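You operate a simulated robot arm through the tools that you are given. There is no shell and no other tool. Be economical: measure what you need, move in short steps, check, and stop when the job is done.

You are at the controls of a simulated robot arm. One attempt, no reset.

Task
Rain is coming: shut and latch casement one, then wipe the sill dry.
Fine: loosen its stay first and leave it loose; white cloth back where it lay. What is to be rubbed or washed off counts as gone when no trace of it is left.

Only the result counts: the job must be done as asked and must still hold three seconds after the hand-in. Knocking over, shifting, dropping, spilling or breaking anything else fails it. Flat cloth is picked up by pressing the open fingertips on it (5 to 10 N) and closing them slowly along it; thin cloth reads only 2 to 8 mm in the jaws.

Robot
A 7-joint arm with a two-finger parallel gripper, fixed in place. Base frame: the origin is at the foot of the arm, x ahead of it, y to its left, z up; the work surface is at about z = 0.8. Lengths are in m, angles in rad, forces in N, time in s.
With the tool pointing down near the work surface it reaches from about 0.1 to 0.86 m from the base axis. Its first joint turns from -2.007 to 2.007 rad. Payload 3.91 kg.
The TCP is the grasp point between the finger pads, 0.03 m short of the fingertips. In the tool frame z runs along the fingers and y along their closing line. The gripper opens to 0.11 m. The fingers are 0.02 m wide and 0.01 m thick; the gripper's body (0.048 by 0.112 m) begins 0.055 m behind the TCP.
Orientation is told as [roll, pitch, yaw] about the base's x, y, z axes, in that order, counted from this pose: with the fingers straight down and closing along the base's y, the tool's x points along the base's -x, its y along +y and its z along -z.

Tools
- The arm moves only by the tool arm_command. Its argument "increments" is a list of rows, each a list of 3 entries, a list of its own where there are three numbers: the turn, a rotation vector about the base's x, y, z in rad, then the shift along the base's x, y, z in m, then the gripper command, from -1 (fully open) to 1 (shut), values between in proportion. In form: [[[ax, ay, az], [x, y, z], hand], ...]. A call has 1 to 10 rows; each row is the pose to reach, as a shift and turn from the pose commanded when the call began. Each row takes 0.2 s and may step no farther than 0.05 m and 0.15 rad from the row before; otherwise, or with a gripper value out of range, the whole call is refused. A pose out of reach is approached as far as the arm can. The call stops where the force on the tool passes 40 N (or 10 N more than at its start, if that is more) or the arm is blocked; 0.2 s more then pass. The fingers move at their own pace (about 0.153 m/s each) and stop on an object; they squeeze with about 23 N. The grip force told is the motor's: it shows also when the fingers shut on nothing. Time passes only in rows, and 0.2 s behind the last, so rows that repeat a pose let the fingers close. The reply holds the time, the measured pose of the TCP, the force on the tool along the base axes, the opening and the grip force, in the units named above and with some noise, with the torque about the TCP (base axes, N m) and any sound that the robot's microphone picked up, and new pictures: "show" is both (left out), scene, wrist or none.
- Cameras (640 x 400 px; columns grow to the right, rows downward): "scene" is fixed at [0.2287, -0.6458, 1.5317]; the picture's right is [0.54, -0.84, 0.00], its down [-0.45, -0.29, -0.84] and it looks along [0.71, 0.45, -0.54] (base axes); focal length 214 px, centre (320, 200). "wrist" rides on the gripper at [0.073, 0.017, -0.103] in the tool frame; the picture's right is [-0.23, 0.97, 0.00], its down [-0.76, -0.18, -0.62] and it looks along [-0.61, -0.14, 0.78] (tool axes); focal length 222 px, centre (320, 200). There is no depth. A picture from a camera that has moved, and an enlarged one, comes with that camera's place and axes in the base frame and with its lens. The place of the scene camera against the robot may be out by one fixed shift of up to 0.018 m in any direction.
- raise_lower(by): slides the trunk up (or, below 0, down) by that many m; the arm rides with it, the base frame stays. It gives what a move gives, with no picture.
- close_up(camera, box): a new picture of the part [left, top, right, bottom] of that camera's present view, enlarged. No time passes.
- finish_job(): hands the job in; it is judged then, once.

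Work in short steps. Places have to be worked out from the pictures, the camera data and where the tool is seen: move nearer, look again, correct. Check each grasp and each placing, and mend what went wrong. You have 120 turns and 200 pictures in all, those below and enlarged ones among them. Open the gripper and draw the arm clear of the work before you hand the job in, unless the task says otherwise; then end with one line.

The tools are called as name(argument=value, ...) on one line, values as JSON. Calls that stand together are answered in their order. arm_command: Moves the arm, as the interface text tells. Its arguments: {"type":"object","properties":{"increments":{"type":"array","items":{"type":"array"}},"show":{"type":"string","enum":["both","scene","wrist","none"]}},"required":["increments"]} The other tools are called the same way: raise_lower (by) slides the trunk up or down; close_up (camera, box) takes an enlarged picture of a part of a camera's view; finish_job () hands the job in.

At the start:

```text
time_s: 0.0
eef_pos: [0.6398, -0.1815, 1.5024]
orientation: [0.001, 0.0, 0.0]
force: [-0.1, -0.9, 0.2]
wrist_torque: [-0.02, -0.03, -0.04]
finger_gap: 0.1101
gripper_force: 0.0
trunk travel left (down, up): [-0.925, 0.065]
```

scene: 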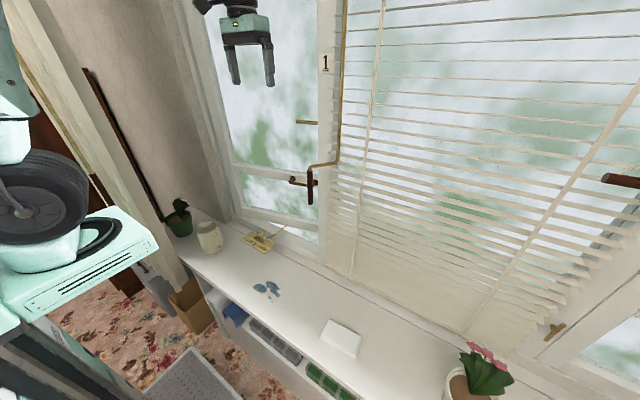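
wrist: 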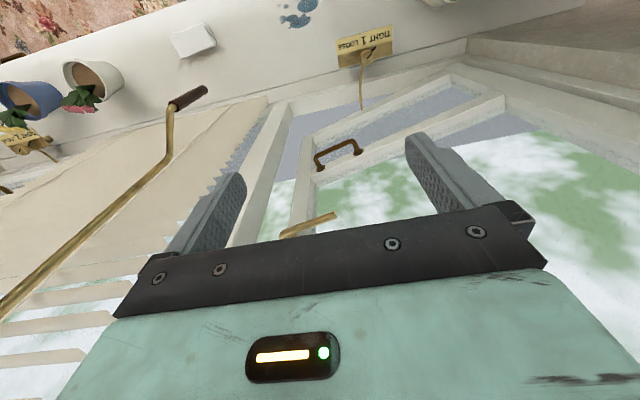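

The scene shows casement 1, ajar, with a stay on the sill plate, a water puddle, and a white cloth. I take enlarged views of those before moving.

close_up(camera="scene", box=[220, 80, 360, 280])

close_up(camera="scene", box=[160, 190, 400, 370])

close_up(camera="wrist", box=[260, 0, 460, 240])

```text
2.00 times, centred on (290, 180) of scene
camera zoom: at [0.2287, -0.6458, 1.5317], right [0.54, -0.84, 0.0], down [-0.45, -0.29, -0.84], along [0.71, 0.45, -0.54], focal length 429 px, centre (380, 240)
```

zoom: 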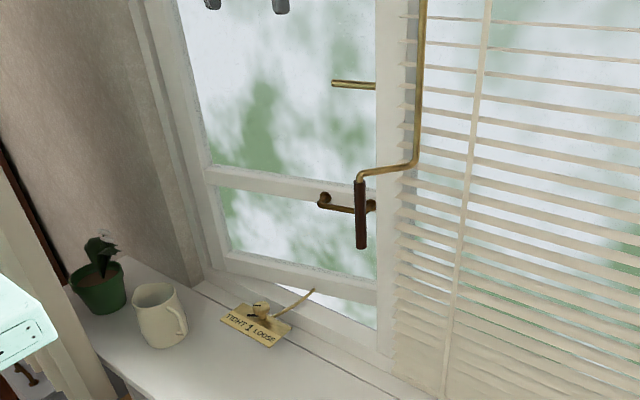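

```text
2.22 times, centred on (280, 280) of scene
camera zoom: at [0.2287, -0.6458, 1.5317], right [0.54, -0.84, 0.0], down [-0.45, -0.29, -0.84], along [0.71, 0.45, -0.54], focal length 477 px, centre (409, 22)
```

zoom: 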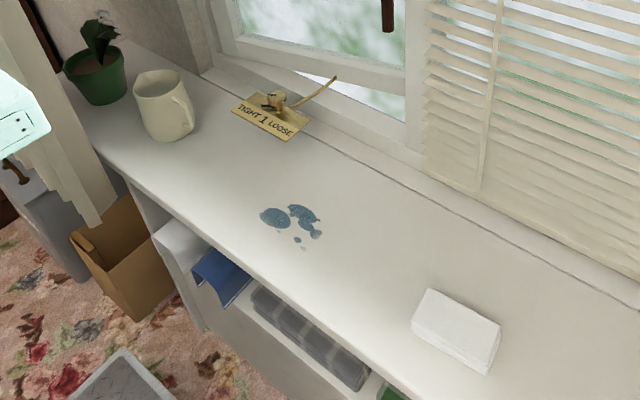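

```text
1.67 times, centred on (360, 120) of wrist
camera zoom: at [0.5674, -0.1634, 1.6057], right [0.23, 0.97, 0.0], down [0.76, -0.18, 0.62], along [0.61, -0.14, -0.78], focal length 370 px, centre (253, 333)
```

zoom: 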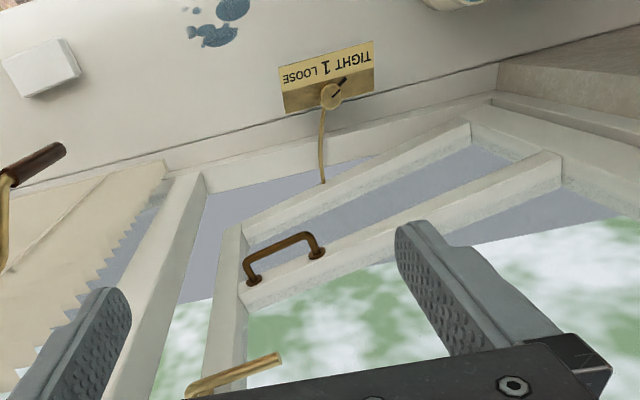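

Rough triangulation: sill z≈0.83, pull handle about (0.84,-0.18,1.09), brass lever about (0.79,-0.23,1.375), plate about (0.66,-0.04). I draw back and lower for a better wrist view.

arm_command(increments=[[[0, 0, 0], [-0.04, 0.02, 0], -1], [[0, 0, 0], [-0.08, 0.04, 0], -1], [[0, 0, 0], [-0.12, 0.06, 0], -1], [[0, 0, 0], [-0.16, 0.08, 0], -1], [[0, 0, 0], [-0.2, 0.1, 0], -1]], show="none")

raise_lower(by=-0.2)

close_up(camera="wrist", box=[0, 0, 640, 400])

```text
time_s: 1.2
eef_pos: [0.4819, -0.1002, 1.5001]
orientation: [0.0, 0.0, -0.001]
force: [0.3, -0.4, 0.6]
wrist_torque: [0.0, 0.0, 0.01]
finger_gap: 0.1098
gripper_force: 0.1
out of reach, approached as far as the arm can: row 5
trunk travel left (down, up): [-0.925, 0.065]
```

```text
time_s: 3.4
eef_pos: [0.484, -0.1003, 1.2996]
orientation: [0.001, 0.001, 0.0]
force: [0.8, 0.6, -0.4]
wrist_torque: [0.0, 0.0, 0.01]
finger_gap: 0.1101
gripper_force: 0.0
trunk travel left (down, up): [-0.725, 0.265]
```

```text
1.00 times, centred on (320, 200) of wrist (not enlarged: the box is as wide or as high as the picture)
camera zoom: at [0.4094, -0.083, 1.4027], right [0.23, 0.97, 0.0], down [0.76, -0.18, 0.62], along [0.61, -0.14, -0.78], focal length 222 px, centre (320, 200)
```

zoom: 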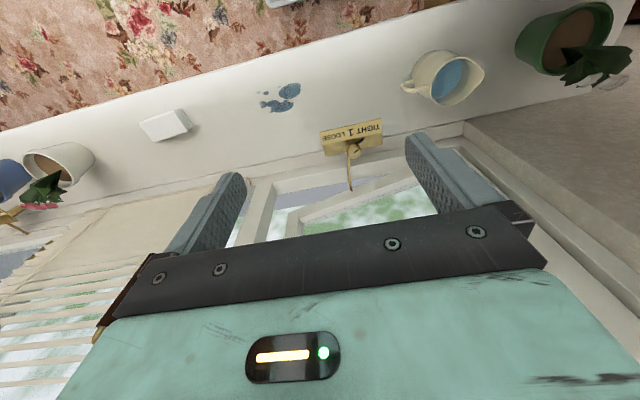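

Plate top is about (0.65,-0.05,0.85), the puddle about (0.536,-0.22,0.79). I now tilt the tool forward to see the casement latch and handle.

arm_command(increments=[[[0, -0.15, 0], [0, 0, 0], -1], [[0, -0.3, 0], [0, 0, 0], -1], [[0, -0.45, 0], [0, 0, 0], -1], [[0, -0.6, 0], [0, 0, 0], -1], [[0, -0.75, 0], [0, 0, 0], -1], [[0, -0.9, 0], [0, 0, 0], -1]], show="both")

```text
time_s: 4.8
eef_pos: [0.5659, -0.0364, 1.1984]
orientation: [-0.008, -0.827, 0.012]
force: [0.5, 0.8, 0.3]
wrist_torque: [0.05, 0.0, 0.02]
finger_gap: 0.1099
gripper_force: 0.1
out of reach, approached as far as the arm can: row 1, 2, 3, 4, 5, 6
trunk travel left (down, up): [-0.725, 0.265]
camera wrist: at [0.4381, -0.0199, 1.2151], right [0.15, 0.98, 0.16], down [0.06, -0.17, 0.98], along [0.99, -0.14, -0.08], focal length 222 px, centre (320, 200)
```

scene: 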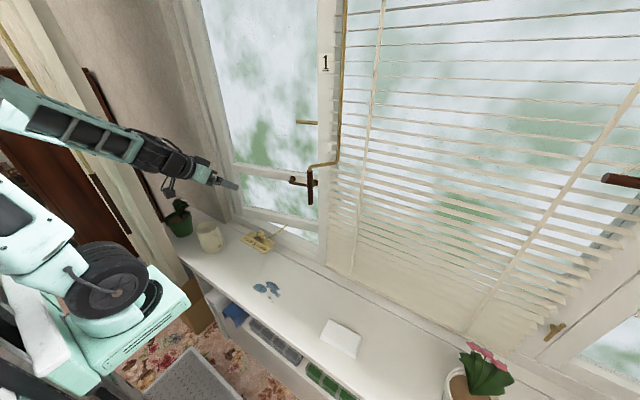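
wrist: 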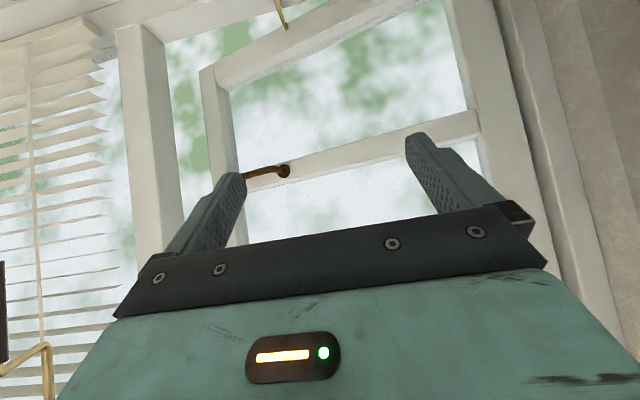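

The lever is hidden by the gripper here; first I'll do the knob. I return to tool-down and go over the plate.

arm_command(increments=[[[0, 0.15, 0], [0.0, 0, 0], -1], [[0, 0.3, 0], [0.0, 0, 0], -1], [[0, 0.45, 0], [0.0, 0, 0], -1], [[0, 0.6, 0], [0.0, 0, 0], -1], [[0, 0.75, 0], [0.0, 0, 0], -1], [[0, 0.827, 0], [0.0, 0, 0], -1]], show="none")

raise_lower(by=-0.2)

close_up(camera="wrist", box=[0, 0, 640, 400])

```text
time_s: 6.2
eef_pos: [0.569, -0.041, 1.1968]
orientation: [0.0, -0.001, 0.001]
force: [-1.3, -0.5, -0.3]
wrist_torque: [-0.02, -0.02, -0.03]
finger_gap: 0.11
gripper_force: 0.1
trunk travel left (down, up): [-0.725, 0.265]
```

```text
time_s: 8.3
eef_pos: [0.5692, -0.0404, 0.9977]
orientation: [-0.001, -0.002, -0.001]
force: [0.0, -0.5, 0.1]
wrist_torque: [-0.01, 0.01, 0.0]
finger_gap: 0.1098
gripper_force: 0.0
trunk travel left (down, up): [-0.525, 0.465]
```

```text
1.00 times, centred on (320, 200) of wrist (not enlarged: the box is as wide or as high as the picture)
camera zoom: at [0.4947, -0.0238, 1.0999], right [0.23, 0.97, 0.0], down [0.76, -0.18, 0.63], along [0.61, -0.14, -0.78], focal length 222 px, centre (320, 200)
```

zoom: 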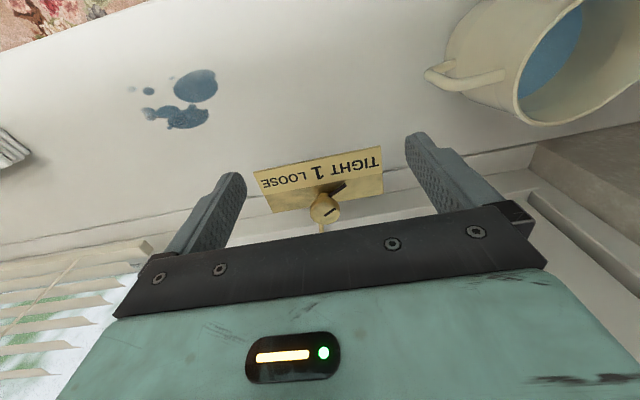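

close_up(camera="wrist", box=[230, 130, 410, 250])

close_up(camera="scene", box=[220, 205, 310, 265])

```text
3.33 times, centred on (320, 190) of wrist
camera zoom: at [0.4947, -0.0238, 1.0999], right [0.23, 0.97, 0.0], down [0.76, -0.18, 0.63], along [0.61, -0.14, -0.78], focal length 740 px, centre (320, 233)
```

zoom: 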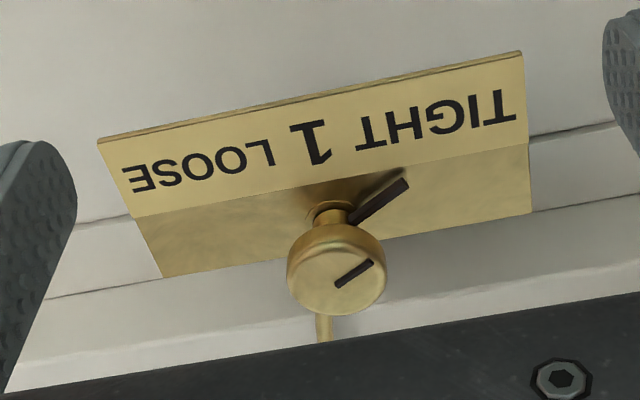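

```text
6.67 times, centred on (265, 235) of scene
camera zoom: at [0.2287, -0.6458, 1.5317], right [0.54, -0.84, 0.0], down [-0.45, -0.29, -0.84], along [0.71, 0.45, -0.54], focal length 1430 px, centre (687, -33)
```

zoom: 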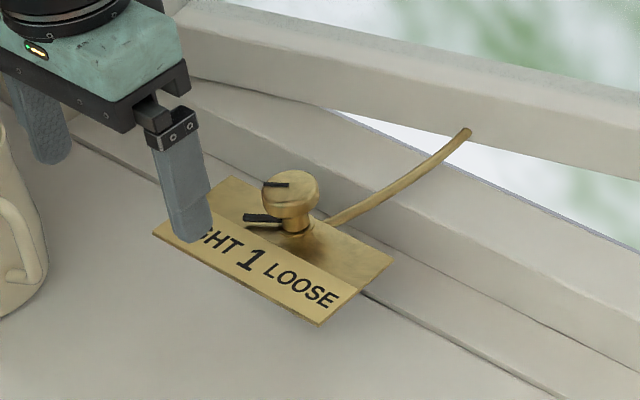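

The knob has a vertical axis at about (0.675,-0.056, top 0.888) with its pointer toward TIGHT (about 117°); it must turn counter-clockwise about 127°. I pre-turn the wrist by -1.1 rad and hover over it.

arm_command(increments=[[[0, 0, -0.14], [0.02, -0.002, 0], -1], [[0, 0, -0.28], [0.04, -0.004, 0], -1], [[0, 0, -0.42], [0.06, -0.006, 0], -1], [[0, 0, -0.56], [0.08, -0.01, 0], -1], [[0, 0, -0.7], [0.106, -0.016, 0], -1], [[0, 0, -0.84], [0.106, -0.016, 0], -1], [[0, 0, -0.98], [0.106, -0.016, 0], -1], [[0, 0, -1.1], [0.106, -0.016, 0], -1]], show="both")

```text
time_s: 10.1
eef_pos: [0.6746, -0.0576, 0.9964]
orientation: [-0.002, -0.003, -1.103]
force: [0.5, 0.2, 0.2]
wrist_torque: [-0.02, -0.01, 0.02]
finger_gap: 0.11
gripper_force: 0.0
trunk travel left (down, up): [-0.525, 0.465]
camera wrist: at [0.6553, 0.0155, 1.0996], right [0.97, 0.24, 0.0], down [0.18, -0.76, 0.63], along [0.15, -0.61, -0.78], focal length 222 px, centre (320, 200)
```

scene: 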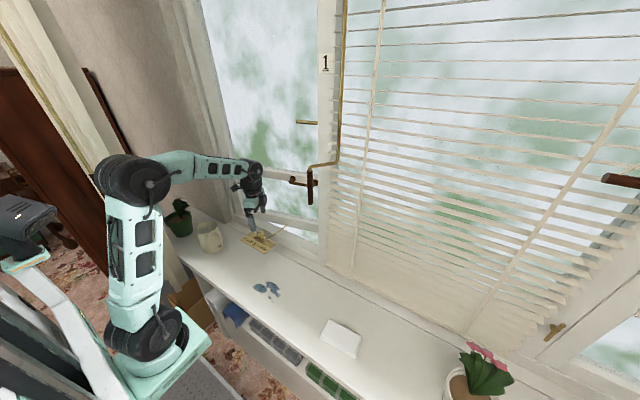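
wrist: 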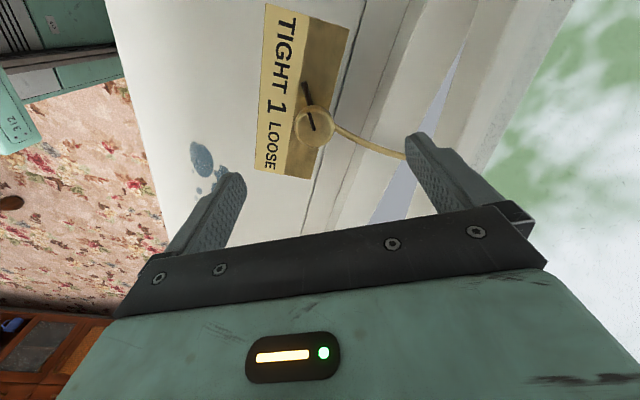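

Knob reads (0.671,-0.059). I descend in small steps, watching force.

arm_command(increments=[[[0, 0, 0], [-0.003, -0.001, -0.03], -1], [[0, 0, 0], [-0.003, -0.001, -0.06], -1], [[0, 0, 0], [-0.003, -0.001, -0.08], -1], [[0, 0, 0], [-0.003, -0.001, -0.092], -1]], show="wrist")

close_up(camera="scene", box=[220, 190, 310, 250])

```text
time_s: 11.1
eef_pos: [0.6717, -0.057, 0.9051]
orientation: [0.0, -0.005, -1.099]
force: [0.6, 1.9, 0.6]
wrist_torque: [0.02, 0.02, 0.0]
finger_gap: 0.1098
gripper_force: 0.1
trunk travel left (down, up): [-0.525, 0.465]
camera wrist: at [0.6523, 0.0147, 1.0086], right [0.97, 0.24, 0.0], down [0.19, -0.76, 0.63], along [0.15, -0.61, -0.78], focal length 222 px, centre (320, 200)
```

wrist: 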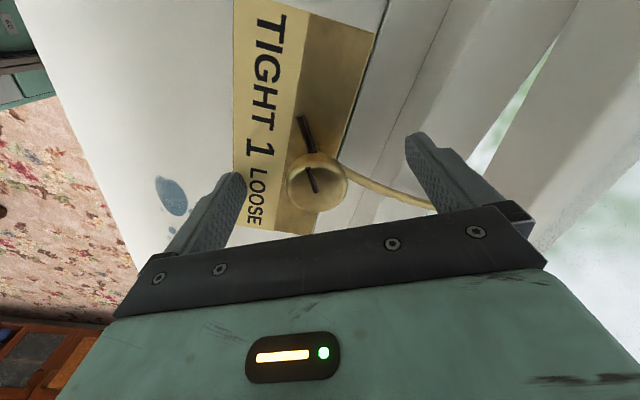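

```text
6.67 times, centred on (265, 220) of scene
camera zoom: at [0.2287, -0.6458, 1.5317], right [0.54, -0.84, 0.0], down [-0.45, -0.29, -0.84], along [0.71, 0.45, -0.54], focal length 1430 px, centre (687, 67)
```

zoom: 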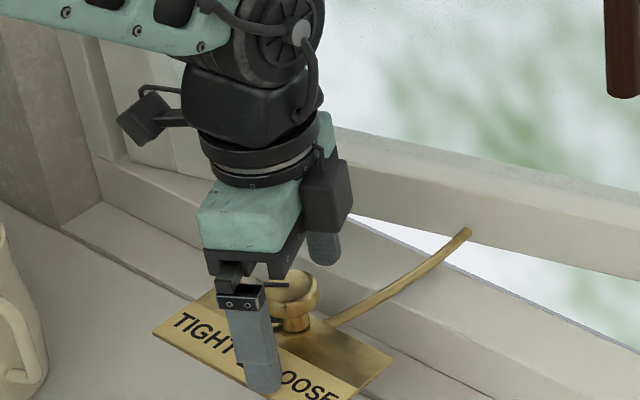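

Knob top is really about z=0.905, centre about (0.6675,-0.0535); tips sit 3 cm below it. I centre, lift 4 mm and close.

arm_command(increments=[[[0, 0, 0], [-0.004, 0.003, 0.004], -1], [[0, 0, 0], [-0.004, 0.003, 0.004], 0], [[0, 0, 0], [-0.004, 0.003, 0.004], 0.5], [[0, 0, 0], [-0.004, 0.003, 0.004], 1], [[0, 0, 0], [-0.004, 0.003, 0.004], 1]], show="wrist")

```text
time_s: 12.3
eef_pos: [0.668, -0.056, 0.9089]
orientation: [0.0, -0.002, -1.101]
force: [3.7, 1.0, -2.9]
wrist_torque: [-0.21, -0.08, 0.04]
finger_gap: 0.0358
gripper_force: 44.6
trunk travel left (down, up): [-0.525, 0.465]
camera wrist: at [0.6484, 0.018, 1.0122], right [0.97, 0.24, 0.0], down [0.19, -0.76, 0.63], along [0.15, -0.61, -0.78], focal length 222 px, centre (320, 200)
```

wrist: 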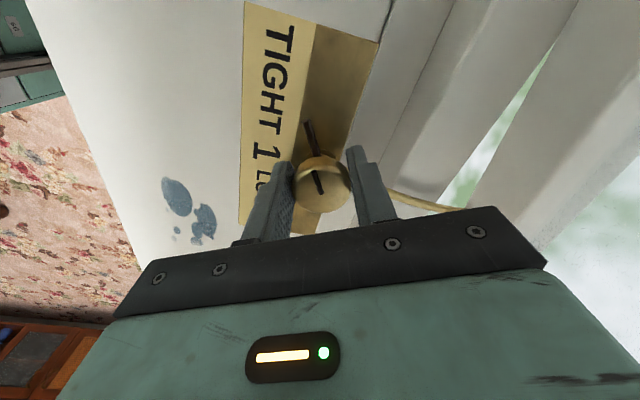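

Knob is gripped (35.8 mm). Now turn counter-clockwise in steps of 0.14, first 10 rows.

arm_command(increments=[[[0, 0, 0.13], [0, 0, 0], 1], [[0, 0, 0.26], [0, 0, 0], 1], [[0, 0, 0.39], [0, 0, 0], 1], [[0, 0, 0.52], [0, 0, 0], 1], [[0, 0, 0.65], [0, 0, 0], 1], [[0, 0, 0.78], [0, 0, 0], 1], [[0, 0, 0.91], [0, 0, 0], 1], [[0, 0, 1.04], [0, 0, 0], 1], [[0, 0, 1.17], [0, 0, 0], 1]], show="wrist")

```text
time_s: 14.2
eef_pos: [0.666, -0.0588, 0.9086]
orientation: [-0.004, 0.001, -0.037]
force: [-11.7, -9.8, 13.5]
wrist_torque: [0.16, 0.27, -0.05]
finger_gap: 0.036
gripper_force: 44.8
trunk travel left (down, up): [-0.525, 0.465]
stopped in row 9: the force on the tool passed its limit at 41 N (the readings are from after the stop); the commanded pose is now the measured one
camera wrist: at [0.5929, -0.0378, 1.0124], right [0.26, 0.96, 0.0], down [0.76, -0.2, 0.62], along [0.6, -0.17, -0.78], focal length 222 px, centre (320, 200)
```

wrist: 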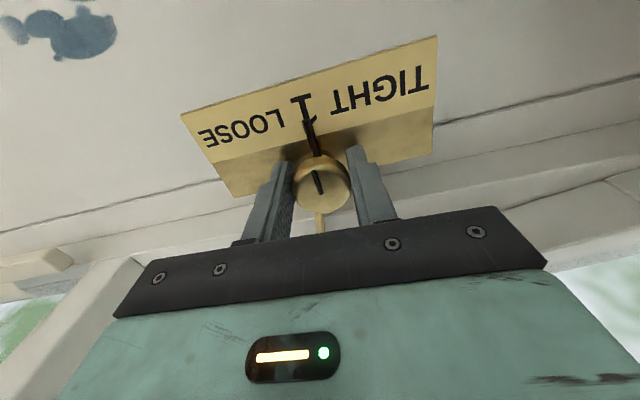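

Knob turned 1.06 rad, then lateral force built up. The commanded pose was reset; continue in smaller steps.

arm_command(increments=[[[0, 0, 0], [-0.001, -0.001, 0.001], 1], [[0, 0, 0.1], [-0.001, -0.001, 0.001], 1], [[0, 0, 0.2], [-0.001, -0.001, 0.001], 1], [[0, 0, 0.3], [-0.001, -0.001, 0.001], 1]], show="wrist")

```text
time_s: 15.2
eef_pos: [0.6666, -0.0603, 0.9091]
orientation: [-0.003, 0.0, 0.264]
force: [0.2, -13.6, 2.4]
wrist_torque: [-0.04, 0.3, -0.04]
finger_gap: 0.0357
gripper_force: 45.2
trunk travel left (down, up): [-0.525, 0.465]
camera wrist: at [0.5902, -0.0612, 1.0122], right [-0.04, 1.0, 0.0], down [0.78, 0.03, 0.62], along [0.62, 0.02, -0.78], focal length 222 px, centre (320, 200)
```

wrist: 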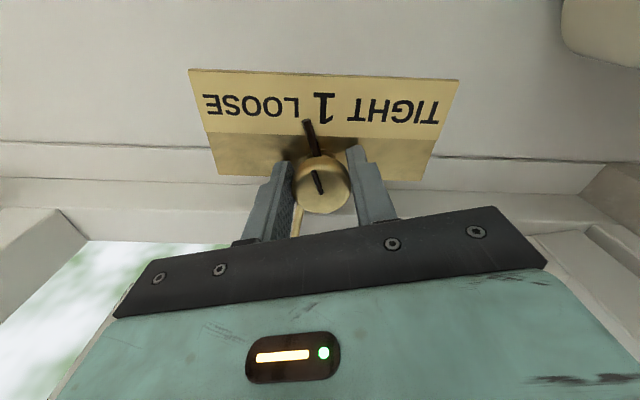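

Pointer now just past centre; continuing 0.8 rad in small steps.

arm_command(increments=[[[0, 0, 0.1], [0, -0.001, 0], 1], [[0, 0, 0.2], [0, -0.001, 0], 1], [[0, 0, 0.3], [0, -0.001, 0], 1], [[0, 0, 0.4], [0, -0.001, 0], 1], [[0, 0, 0.5], [0, -0.001, 0], 1], [[0, 0, 0.6], [0, -0.001, 0], 1], [[0, 0, 0.7], [0, -0.001, 0], 1], [[0, 0, 0.8], [0, -0.001, 0], 1]], show="wrist")

```text
time_s: 17.0
eef_pos: [0.669, -0.0611, 0.9084]
orientation: [-0.005, -0.003, 1.064]
force: [21.4, -24.4, 0.3]
wrist_torque: [-0.08, 0.04, -0.26]
finger_gap: 0.0354
gripper_force: 44.9
trunk travel left (down, up): [-0.525, 0.465]
camera wrist: at [0.6163, -0.1154, 1.012], right [-0.74, 0.67, 0.0], down [0.52, 0.58, 0.63], along [0.42, 0.46, -0.78], focal length 222 px, centre (320, 200)
```

wrist: 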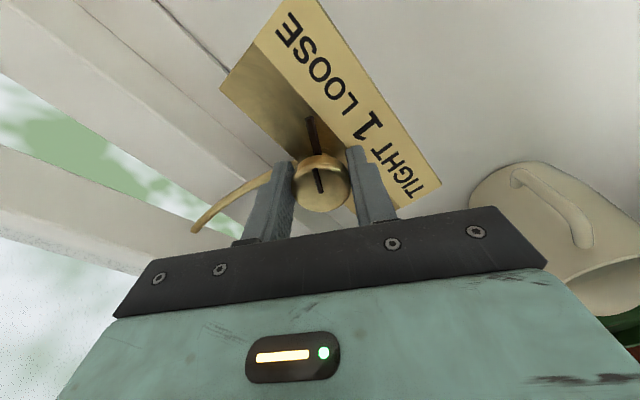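

Nearly at LOOSE; a bit more (0.25 rad), relieving the side load.

arm_command(increments=[[[0, 0, 0], [0.001, -0.002, 0], 1], [[0, 0, 0.08], [0.001, -0.002, 0], 1], [[0, 0, 0.16], [0.001, -0.002, 0], 1], [[0, 0, 0.24], [0.001, -0.002, 0], 1]], show="wrist")

```text
time_s: 18.0
eef_pos: [0.6687, -0.0624, 0.9095]
orientation: [-0.002, 0.001, 1.306]
force: [22.7, -16.1, 0.1]
wrist_torque: [0.14, 0.09, -0.74]
finger_gap: 0.0357
gripper_force: 44.9
trunk travel left (down, up): [-0.525, 0.465]
camera wrist: at [0.6316, -0.1265, 1.0121], right [-0.88, 0.47, 0.0], down [0.37, 0.69, 0.62], along [0.3, 0.55, -0.78], focal length 222 px, centre (320, 200)
```

wrist: 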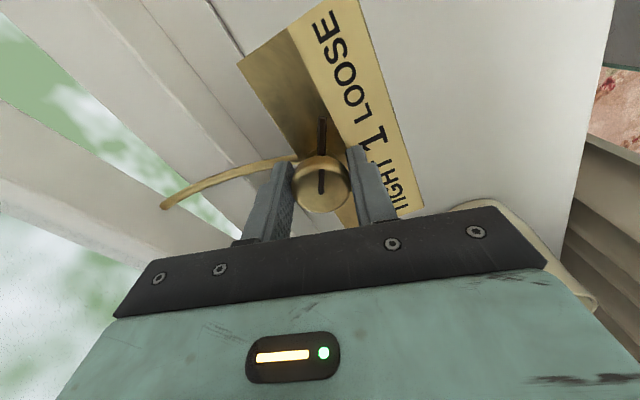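

Torque rose (end stop) and the pointer is at about 242°, mirrored to LOOSE. Open and rise.

arm_command(increments=[[[0, 0, 0], [0, 0, 0], 0], [[0, 0, 0], [0, 0, 0], -0.3], [[0, 0, 0], [0, 0, 0], -0.3], [[0, 0, 0], [0, 0, 0.03], -0.3], [[0, 0, 0], [-0.01, 0, 0.07], -0.3], [[0, 0, 0], [-0.02, 0, 0.11], -0.3], [[0, 0, 0], [-0.03, 0, 0.15], -0.3]], show="both")

close_up(camera="scene", box=[220, 205, 310, 265])

```text
time_s: 19.6
eef_pos: [0.6378, -0.0638, 1.0597]
orientation: [-0.001, -0.001, 1.305]
force: [-0.2, 0.8, -0.4]
wrist_torque: [-0.01, 0.03, -0.01]
finger_gap: 0.0717
gripper_force: 0.0
trunk travel left (down, up): [-0.525, 0.465]
camera wrist: at [0.6013, -0.1277, 1.1632], right [-0.88, 0.47, 0.0], down [0.37, 0.69, 0.62], along [0.3, 0.55, -0.78], focal length 222 px, centre (320, 200)
```

scene: 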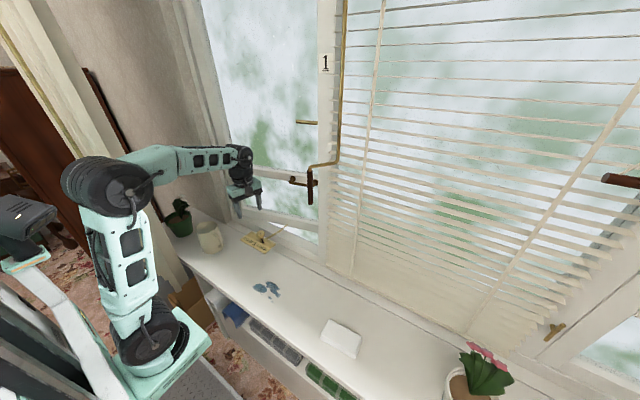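
wrist: 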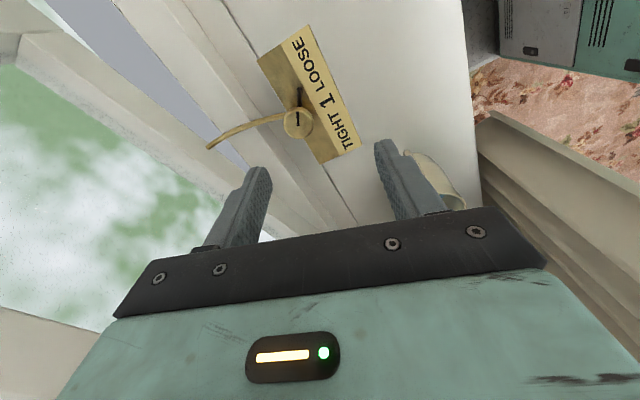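

```text
6.67 times, centred on (265, 235) of scene
camera zoom: at [0.2287, -0.6458, 1.5317], right [0.54, -0.84, 0.0], down [-0.45, -0.29, -0.84], along [0.71, 0.45, -0.54], focal length 1430 px, centre (687, -33)
```

zoom: 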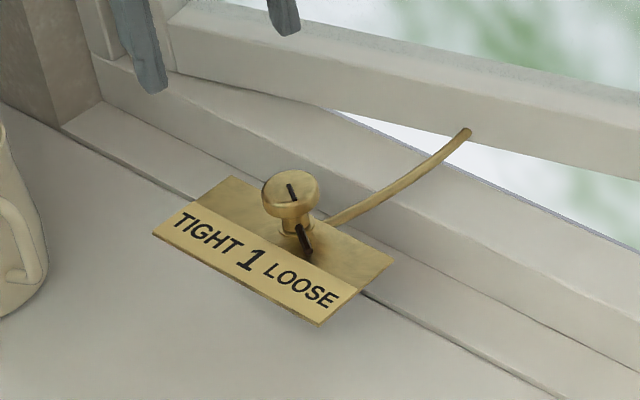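

Stay is set to LOOSE. Handle: bar centre about (0.806,-0.182,1.119), about 10 cm long, 3.5 cm standoff, casement open about 16°. I yaw to 90° and then pitch the tool forward so the jaws close vertically.

arm_command(increments=[[[0, 0, 0.13], [0, -0.03, 0.03], -0.3], [[0, 0, 0.266], [0, -0.06, 0.06], -0.3]], show="none")

arm_command(increments=[[[0, -0.14, 0], [0, -0.01, 0], -0.3], [[0, -0.28, 0], [0, -0.02, 0], -0.3], [[0, -0.42, 0], [0, -0.03, 0], -0.3], [[0, -0.56, 0], [0, -0.04, 0], -0.3], [[0, -0.7, 0], [0, -0.05, 0], -0.3], [[0, -0.84, 0], [0, -0.05, 0], -0.3], [[0, -0.98, 0], [0, -0.05, 0], -0.3], [[0, -1.12, 0], [0, -0.05, 0], -0.3], [[0, -1.26, 0], [0, -0.05, 0], -0.3], [[0, -1.4, 0], [0, -0.05, 0], -0.3]], show="both")

```text
time_s: 20.2
eef_pos: [0.6376, -0.1239, 1.1208]
orientation: [-0.003, -0.001, 1.573]
force: [0.1, 0.3, -0.1]
wrist_torque: [-0.01, -0.02, 0.0]
finger_gap: 0.0714
gripper_force: 0.1
trunk travel left (down, up): [-0.525, 0.465]
```

```text
time_s: 22.4
eef_pos: [0.6544, -0.1685, 1.151]
orientation: [-1.179, 0.04, 1.505]
force: [0.2, 1.3, 0.6]
wrist_torque: [0.03, -0.05, -0.03]
finger_gap: 0.0715
gripper_force: 0.0
out of reach, approached as far as the arm can: row 8, 9, 10
trunk travel left (down, up): [-0.525, 0.465]
camera wrist: at [0.546, -0.2327, 1.1782], right [-0.36, 0.22, -0.91], down [-0.46, 0.81, 0.37], along [0.82, 0.55, -0.19], focal length 222 px, centre (320, 200)
```

scene: 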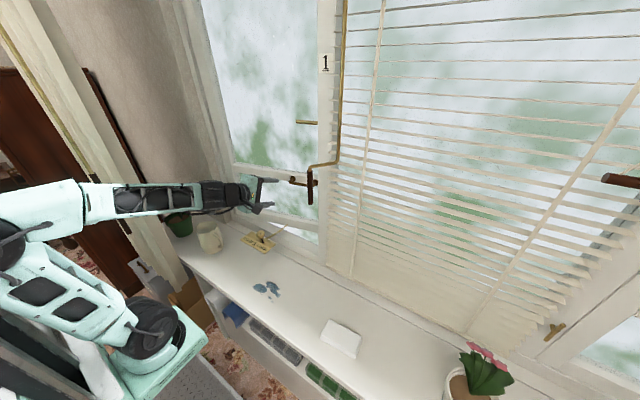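
wrist: 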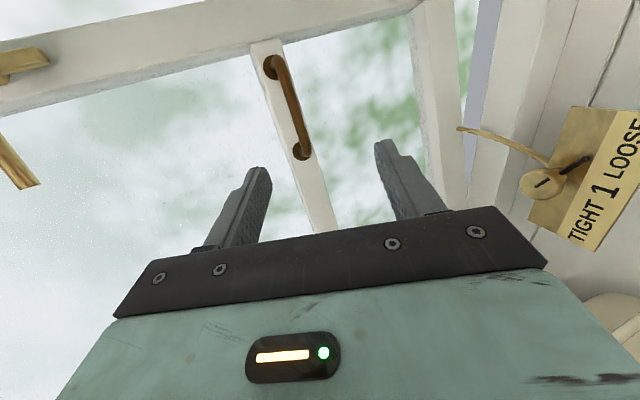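

Good view. Pitch is limited so close to the base; move ahead and finish the pitch with a yaw of +0.27, aiming 9 cm short of the bar.

arm_command(increments=[[[0, -0.1, 0], [0.02, -0.01, 0], -0.3], [[0, -0.2, 0], [0.04, -0.02, -0.01], -0.3], [[0, -0.3, 0], [0.05, -0.03, -0.03], -0.3], [[0, -0.39, 0], [0.06, -0.04, -0.03], -0.3], [[0, -0.39, 0], [0.06, -0.04, -0.03], -0.3]], show="wrist")

close_up(camera="wrist", box=[0, 0, 320, 200])

```text
time_s: 23.6
eef_pos: [0.7184, -0.2192, 1.1159]
orientation: [-1.566, 0.003, 1.514]
force: [-0.6, -0.1, 0.6]
wrist_torque: [-0.01, 0.0, -0.01]
finger_gap: 0.0718
gripper_force: 0.1
out of reach, approached as far as the arm can: row 1
trunk travel left (down, up): [-0.525, 0.465]
camera wrist: at [0.6088, -0.2858, 1.0999], right [0.01, 0.23, -0.97], down [-0.58, 0.8, 0.18], along [0.81, 0.56, 0.14], focal length 222 px, centre (320, 200)
```

wrist: 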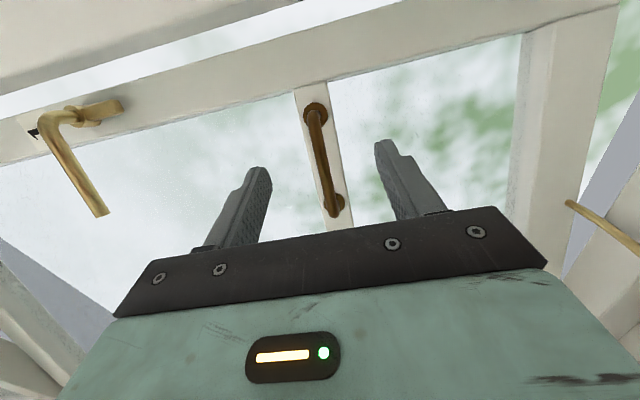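

```text
2.00 times, centred on (160, 100) of wrist
camera zoom: at [0.6088, -0.2858, 1.0999], right [0.01, 0.23, -0.97], down [-0.58, 0.8, 0.18], along [0.81, 0.56, 0.14], focal length 444 px, centre (640, 400)
```

zoom: 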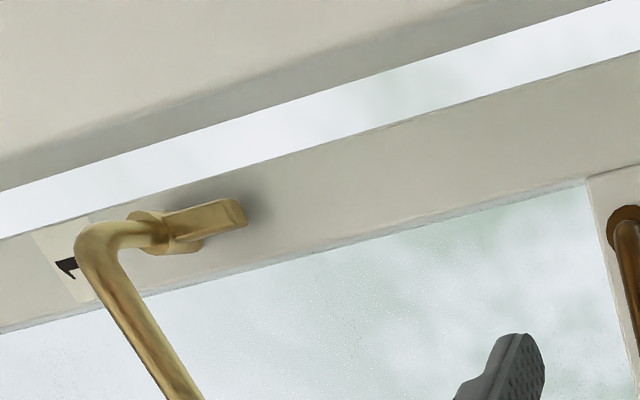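

Clear view: the latch lever points toward the hinge (+y) with its tongue hanging down; it will need turning lever-down after closing. Handle bar centre about (0.808,-0.19,1.12). I align yaw and approach.

arm_command(increments=[[[0, 0, 0.14], [0.01, 0.008, 0.004], -0.3], [[0, 0, 0.28], [0.019, 0.016, 0.004], -0.3], [[0, 0, 0.28], [0.038, 0.021, 0.004], -0.3], [[0, 0, 0.28], [0.057, 0.027, 0.004], -0.3], [[0, 0, 0.28], [0.072, 0.031, 0.004], -0.3]], show="wrist")

```text
time_s: 24.8
eef_pos: [0.7901, -0.1878, 1.1206]
orientation: [-1.565, -0.001, 1.796]
force: [0.0, -0.2, 0.4]
wrist_torque: [0.0, 0.0, 0.0]
finger_gap: 0.0713
gripper_force: 0.0
trunk travel left (down, up): [-0.525, 0.465]
camera wrist: at [0.704, -0.2817, 1.1046], right [-0.06, 0.22, -0.97], down [-0.78, 0.6, 0.18], along [0.63, 0.77, 0.14], focal length 222 px, centre (320, 200)
```

wrist: 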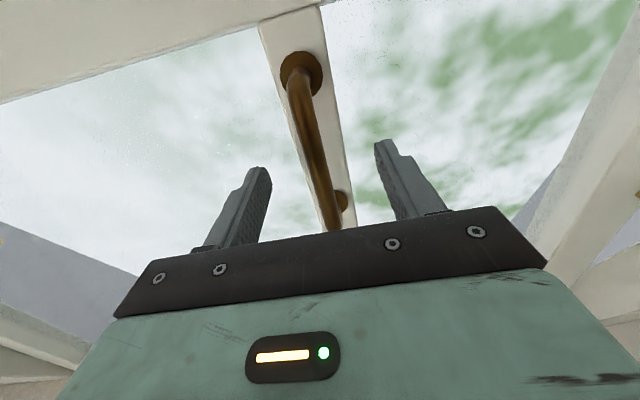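

Bar lies between the fingers; close and read the gap.

arm_command(increments=[[[0, 0, 0], [0, 0, 0], 0.3], [[0, 0, 0], [0, 0, 0], 1], [[0, 0, 0], [0, 0, 0], 1]], show="wrist")

```text
time_s: 25.6
eef_pos: [0.7904, -0.1887, 1.12]
orientation: [-1.565, 0.002, 1.794]
force: [0.0, 0.1, -2.6]
wrist_torque: [0.09, 0.06, -0.09]
finger_gap: 0.0119
gripper_force: 45.0
trunk travel left (down, up): [-0.525, 0.465]
camera wrist: at [0.7039, -0.2816, 1.1042], right [-0.06, 0.22, -0.97], down [-0.78, 0.6, 0.18], along [0.63, 0.77, 0.14], focal length 222 px, centre (320, 200)
```

wrist: 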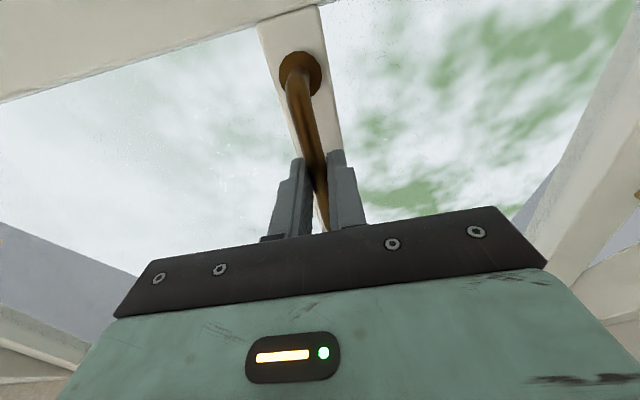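

Gripped (11.9 mm). Pull the casement along its arc, half way first.

arm_command(increments=[[[0, 0, -0.03], [-0.01, 0, 0], 1], [[0, 0, -0.055], [-0.02, 0, 0], 1], [[0, 0, -0.083], [-0.03, 0, 0], 1], [[0, 0, -0.11], [-0.04, 0, 0], 1], [[0, 0, -0.138], [-0.05, 0, 0], 1]], show="both")

```text
time_s: 26.8
eef_pos: [0.7396, -0.1864, 1.1208]
orientation: [-1.564, 0.004, 1.662]
force: [-1.4, 11.8, -11.9]
wrist_torque: [0.24, 0.12, 1.39]
finger_gap: 0.0116
gripper_force: 44.9
trunk travel left (down, up): [-0.525, 0.465]
camera wrist: at [0.642, -0.2666, 1.1045], right [-0.03, 0.22, -0.97], down [-0.69, 0.7, 0.18], along [0.73, 0.68, 0.13], focal length 222 px, centre (320, 200)
```

scene: 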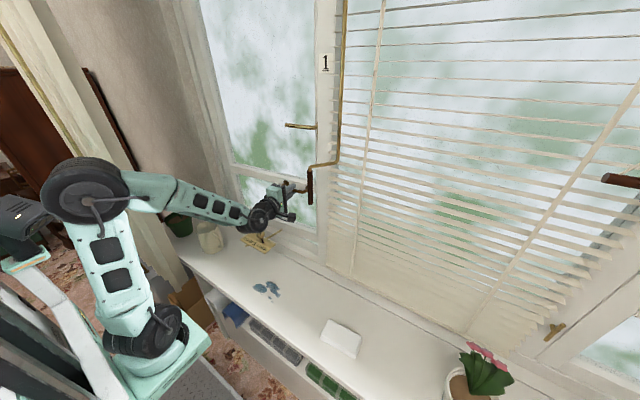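
wrist: 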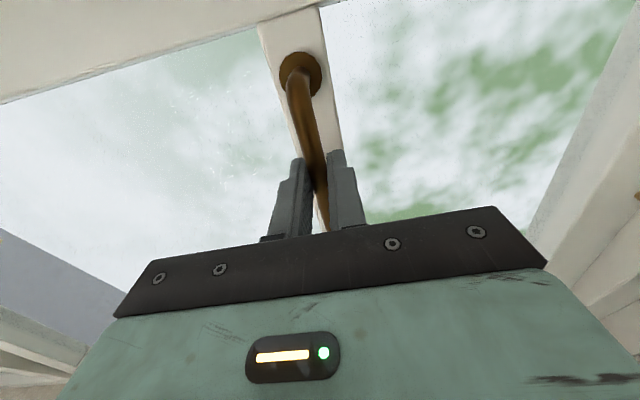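

Casement follows well. Continue pulling with slightly less turn until contact.

arm_command(increments=[[[0, 0, -0.01], [-0.01, 0.002, -0.001], 1], [[0, 0, -0.035], [-0.018, 0.002, -0.001], 1], [[0, 0, -0.055], [-0.026, 0.002, -0.001], 1], [[0, 0, -0.075], [-0.034, 0.002, -0.001], 1]], show="both")

```text
time_s: 27.8
eef_pos: [0.7061, -0.181, 1.1198]
orientation: [-1.565, 0.004, 1.588]
force: [2.9, 29.5, -10.5]
wrist_torque: [0.28, 0.11, 0.93]
finger_gap: 0.012
gripper_force: 44.8
trunk travel left (down, up): [-0.525, 0.465]
camera wrist: at [0.6031, -0.2548, 1.1044], right [-0.01, 0.22, -0.97], down [-0.64, 0.75, 0.18], along [0.77, 0.62, 0.13], focal length 222 px, centre (320, 200)
```

scene: 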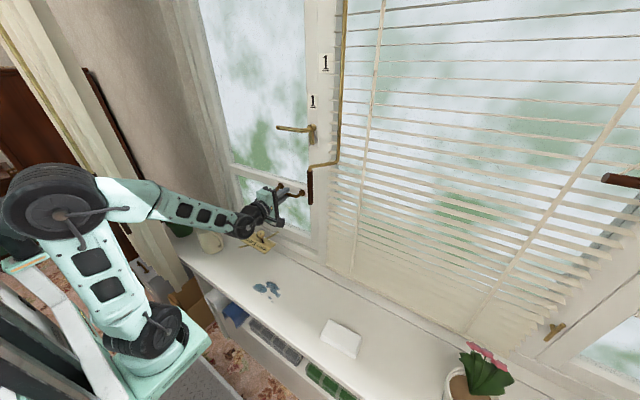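
wrist: 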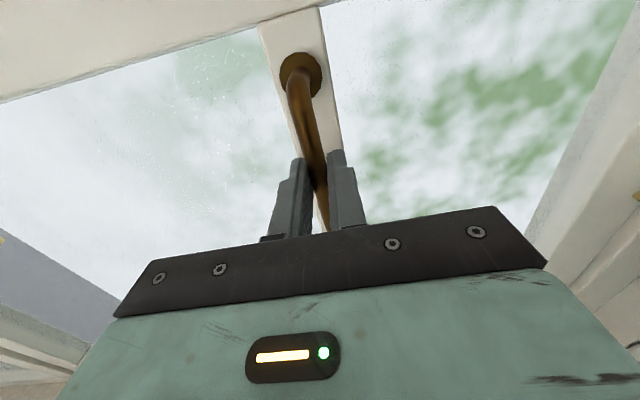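

Force in y shows the handle wants +y; I ease that and continue in small steps to the stop.

arm_command(increments=[[[0, 0, 0], [0, 0.004, -0.001], 1], [[0, 0, -0.015], [-0.006, 0.006, -0.001], 1], [[0, 0, -0.03], [-0.012, 0.007, -0.001], 1], [[0, 0, -0.045], [-0.018, 0.008, -0.001], 1]], show="scene")

close_up(camera="scene", box=[220, 80, 360, 280])

```text
time_s: 28.8
eef_pos: [0.6897, -0.1807, 1.1195]
orientation: [-1.568, 0.003, 1.531]
force: [31.9, 0.8, 0.9]
wrist_torque: [0.0, 0.0, 0.12]
finger_gap: 0.0119
gripper_force: 45.5
trunk travel left (down, up): [-0.525, 0.465]
```

scene: 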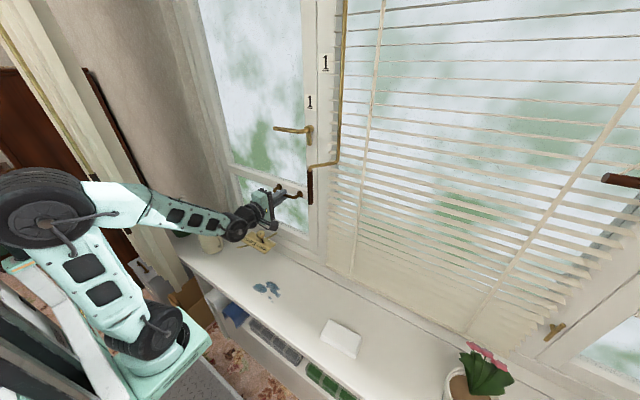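

```text
2.00 times, centred on (290, 180) of scene
camera zoom: at [0.2287, -0.6458, 1.5317], right [0.54, -0.84, 0.0], down [-0.45, -0.29, -0.84], along [0.71, 0.45, -0.54], focal length 429 px, centre (380, 240)
```

zoom: 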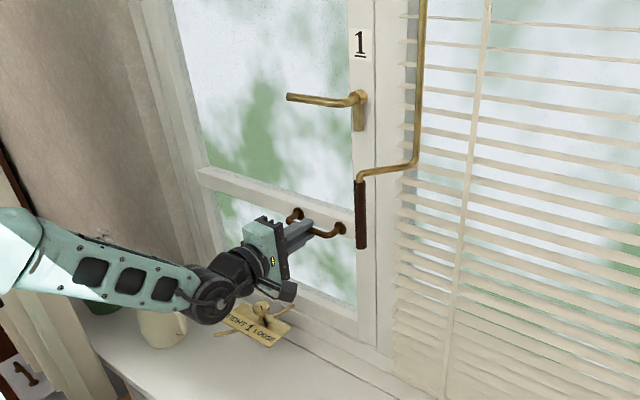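

Casement is at its stop (32 N in x) and looks flush. I open, back away 12 cm, and raise to view the latch.

arm_command(increments=[[[0, 0, 0], [0.008, 0, 0], 1], [[0, 0, 0], [0.008, 0, 0], -0.2], [[0, 0, 0], [0.008, 0, 0], -0.2], [[0, 0, 0], [-0.02, 0, 0], -0.2], [[0, 0, 0], [-0.05, 0, 0], -0.2], [[0, 0, 0], [-0.08, 0, 0], -0.2]], show="none")

raise_lower(by=0.2)

close_up(camera="wrist", box=[0, 0, 640, 400])

close_up(camera="scene", box=[220, 80, 360, 280])

```text
time_s: 30.2
eef_pos: [0.6354, -0.1849, 1.129]
orientation: [-1.545, -0.001, 1.544]
force: [0.2, -0.5, -0.7]
wrist_torque: [-0.02, -0.02, -0.02]
finger_gap: 0.0661
gripper_force: 0.1
out of reach, approached as far as the arm can: row 5, 6
trunk travel left (down, up): [-0.525, 0.465]
```

```text
time_s: 32.4
eef_pos: [0.6289, -0.1803, 1.3375]
orientation: [-1.561, 0.004, 1.537]
force: [-0.6, 0.1, -0.8]
wrist_torque: [0.0, 0.02, -0.02]
finger_gap: 0.0659
gripper_force: 0.0
trunk travel left (down, up): [-0.725, 0.265]
```

```text
1.00 times, centred on (320, 200) of wrist (not enlarged: the box is as wide or as high as the picture)
camera zoom: at [0.5208, -0.2489, 1.3217], right [0.0, 0.22, -0.97], down [-0.6, 0.78, 0.18], along [0.8, 0.58, 0.13], focal length 222 px, centre (320, 200)
```

zoom: 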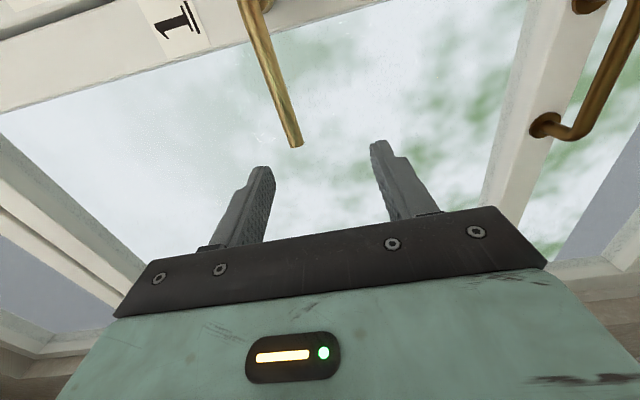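

```text
2.00 times, centred on (290, 180) of scene
camera zoom: at [0.2287, -0.6458, 1.5317], right [0.54, -0.84, 0.0], down [-0.45, -0.29, -0.84], along [0.71, 0.45, -0.54], focal length 429 px, centre (380, 240)
```

zoom: 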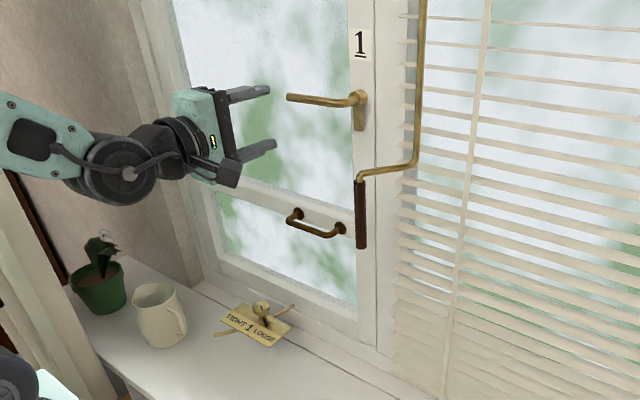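

Casement stays shut. Lever: z≈1.357, tip y≈-0.18, pivot y≈-0.30, x≈0.70. To stay off the blind crank at y≈-0.376, I yaw the tool -0.5 and push the lever down with shut fingers from above.

arm_command(increments=[[[0, 0, -0.13], [0.005, 0, 0.02], 1], [[0, 0, -0.26], [0.01, -0.005, 0.04], 1], [[0, 0, -0.39], [0.015, -0.01, 0.055], 1], [[0, 0, -0.5], [0.02, -0.01, 0.06], 1], [[0, 0, -0.5], [0.02, -0.01, 0.06], 1]], show="both")

```text
time_s: 33.6
eef_pos: [0.6477, -0.1922, 1.3984]
orientation: [-1.566, 0.001, 1.036]
force: [0.8, 0.2, -0.2]
wrist_torque: [-0.02, -0.01, 0.01]
finger_gap: 0.0
gripper_force: 23.0
out of reach, approached as far as the arm can: row 1, 2
trunk travel left (down, up): [-0.725, 0.265]
camera wrist: at [0.5192, -0.2018, 1.3824], right [0.11, 0.2, -0.97], down [-0.15, 0.97, 0.18], along [0.98, 0.12, 0.14], focal length 222 px, centre (320, 200)
```

scene: 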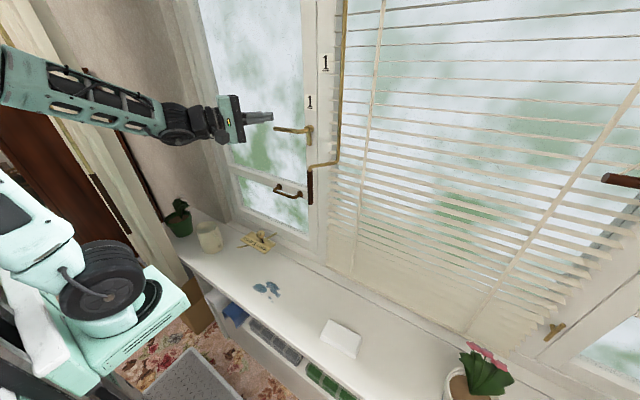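
wrist: 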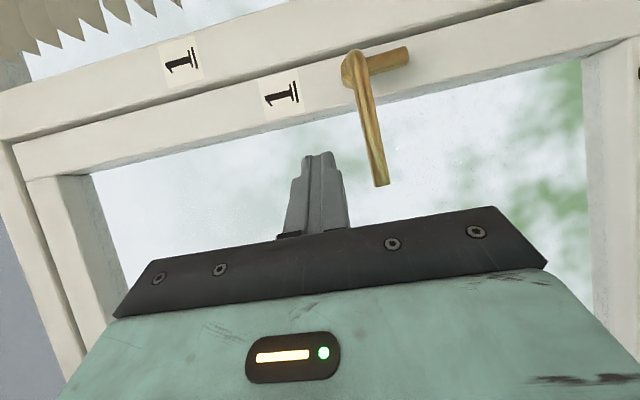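

Lever refined: pivot (y -0.272, z 1.36), tip y -0.183, x 0.70. I move in above it and push down along its arc to about 60°.

arm_command(increments=[[[0, 0, 0], [0.022, -0.003, 0], 1], [[0, 0, 0], [0.044, -0.005, 0], 1], [[0, 0, 0], [0.044, -0.005, -0.018], 1], [[0, 0, 0], [0.044, -0.003, -0.031], 1], [[0, 0, 0], [0.044, -0.002, -0.043], 1], [[0, 0, 0], [0.044, -0.005, -0.056], 1], [[0, 0, 0], [0.044, -0.008, -0.068], 1], [[0, 0, 0], [0.044, -0.015, -0.079], 1], [[0, 0, 0], [0.044, -0.023, -0.089], 1]], show="both")

```text
time_s: 35.6
eef_pos: [0.6926, -0.2174, 1.308]
orientation: [-1.564, 0.001, 1.038]
force: [0.4, -0.1, 0.4]
wrist_torque: [0.04, 0.01, 0.02]
finger_gap: 0.0
gripper_force: 22.7
trunk travel left (down, up): [-0.725, 0.265]
camera wrist: at [0.564, -0.2262, 1.2919], right [0.11, 0.2, -0.97], down [-0.15, 0.97, 0.18], along [0.98, 0.12, 0.14], focal length 222 px, centre (320, 200)
```

scene: 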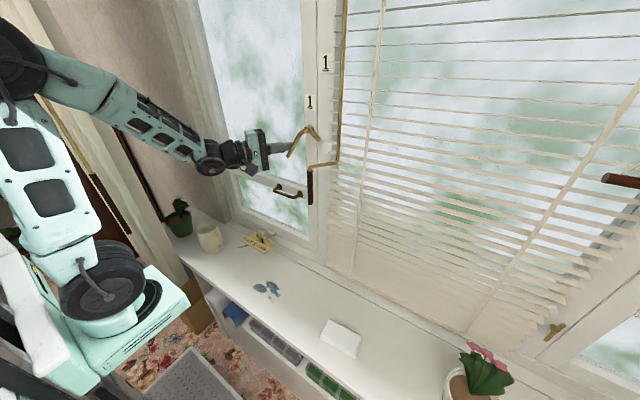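
wrist: 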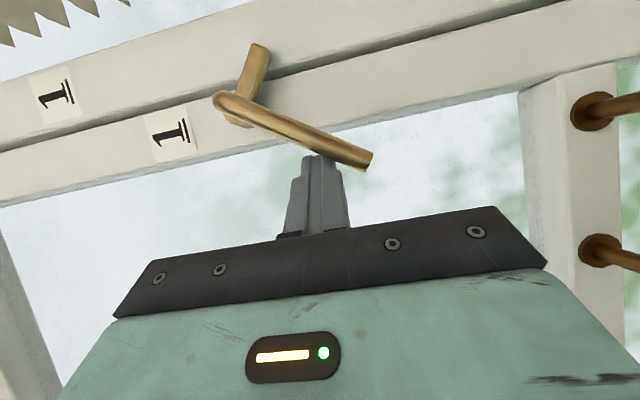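

The lever turns and its tongue swings toward the mullion. Continue to vertical until the stop.

arm_command(increments=[[[0, 0, 0], [0, -0.01, -0.008], 1], [[0, 0, 0], [0, -0.02, -0.0145], 1], [[0, 0, 0], [0, -0.028, -0.018], 1], [[0, 0, 0], [0, -0.034, -0.02], 1], [[0, 0, 0], [0, -0.04, -0.02], 1], [[0, 0, 0], [0, -0.046, -0.02], 1], [[0, 0, 0], [0, -0.05, -0.02], 1]], show="both")

close_up(camera="scene", box=[250, 80, 360, 220])

```text
time_s: 37.2
eef_pos: [0.6931, -0.2611, 1.2867]
orientation: [-1.564, 0.005, 1.048]
force: [4.6, 27.2, -1.7]
wrist_torque: [-0.02, -0.1, 0.35]
finger_gap: 0.0
gripper_force: 23.0
trunk travel left (down, up): [-0.725, 0.265]
camera wrist: at [0.5653, -0.2716, 1.272], right [0.11, 0.2, -0.97], down [-0.16, 0.97, 0.18], along [0.98, 0.13, 0.13], focal length 222 px, centre (320, 200)
```

scene: 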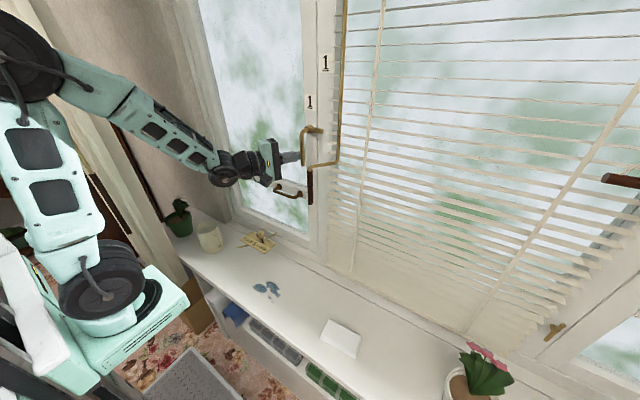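
wrist: 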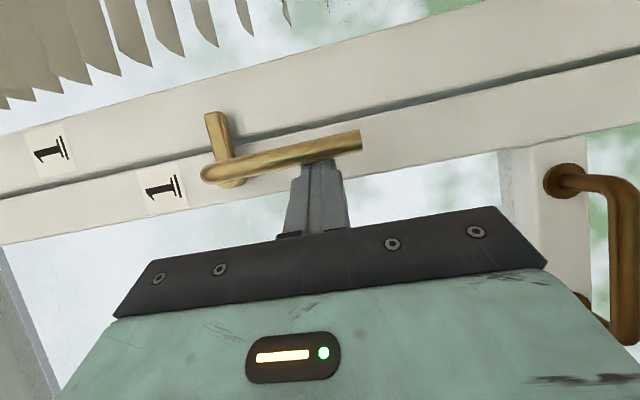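

```text
2.86 times, centred on (305, 150) of scene
camera zoom: at [0.2287, -0.6458, 1.5317], right [0.54, -0.84, 0.0], down [-0.45, -0.29, -0.84], along [0.71, 0.45, -0.54], focal length 613 px, centre (363, 343)
```

zoom: 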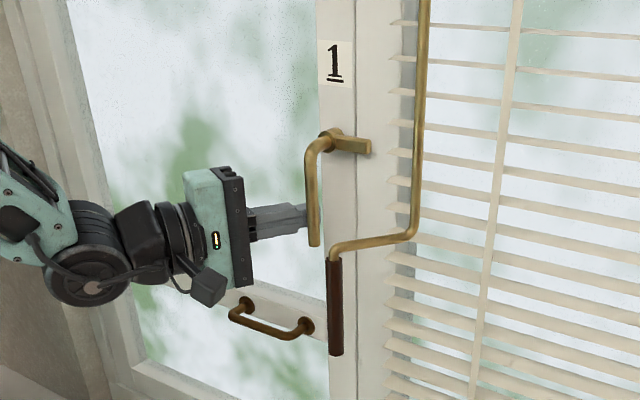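

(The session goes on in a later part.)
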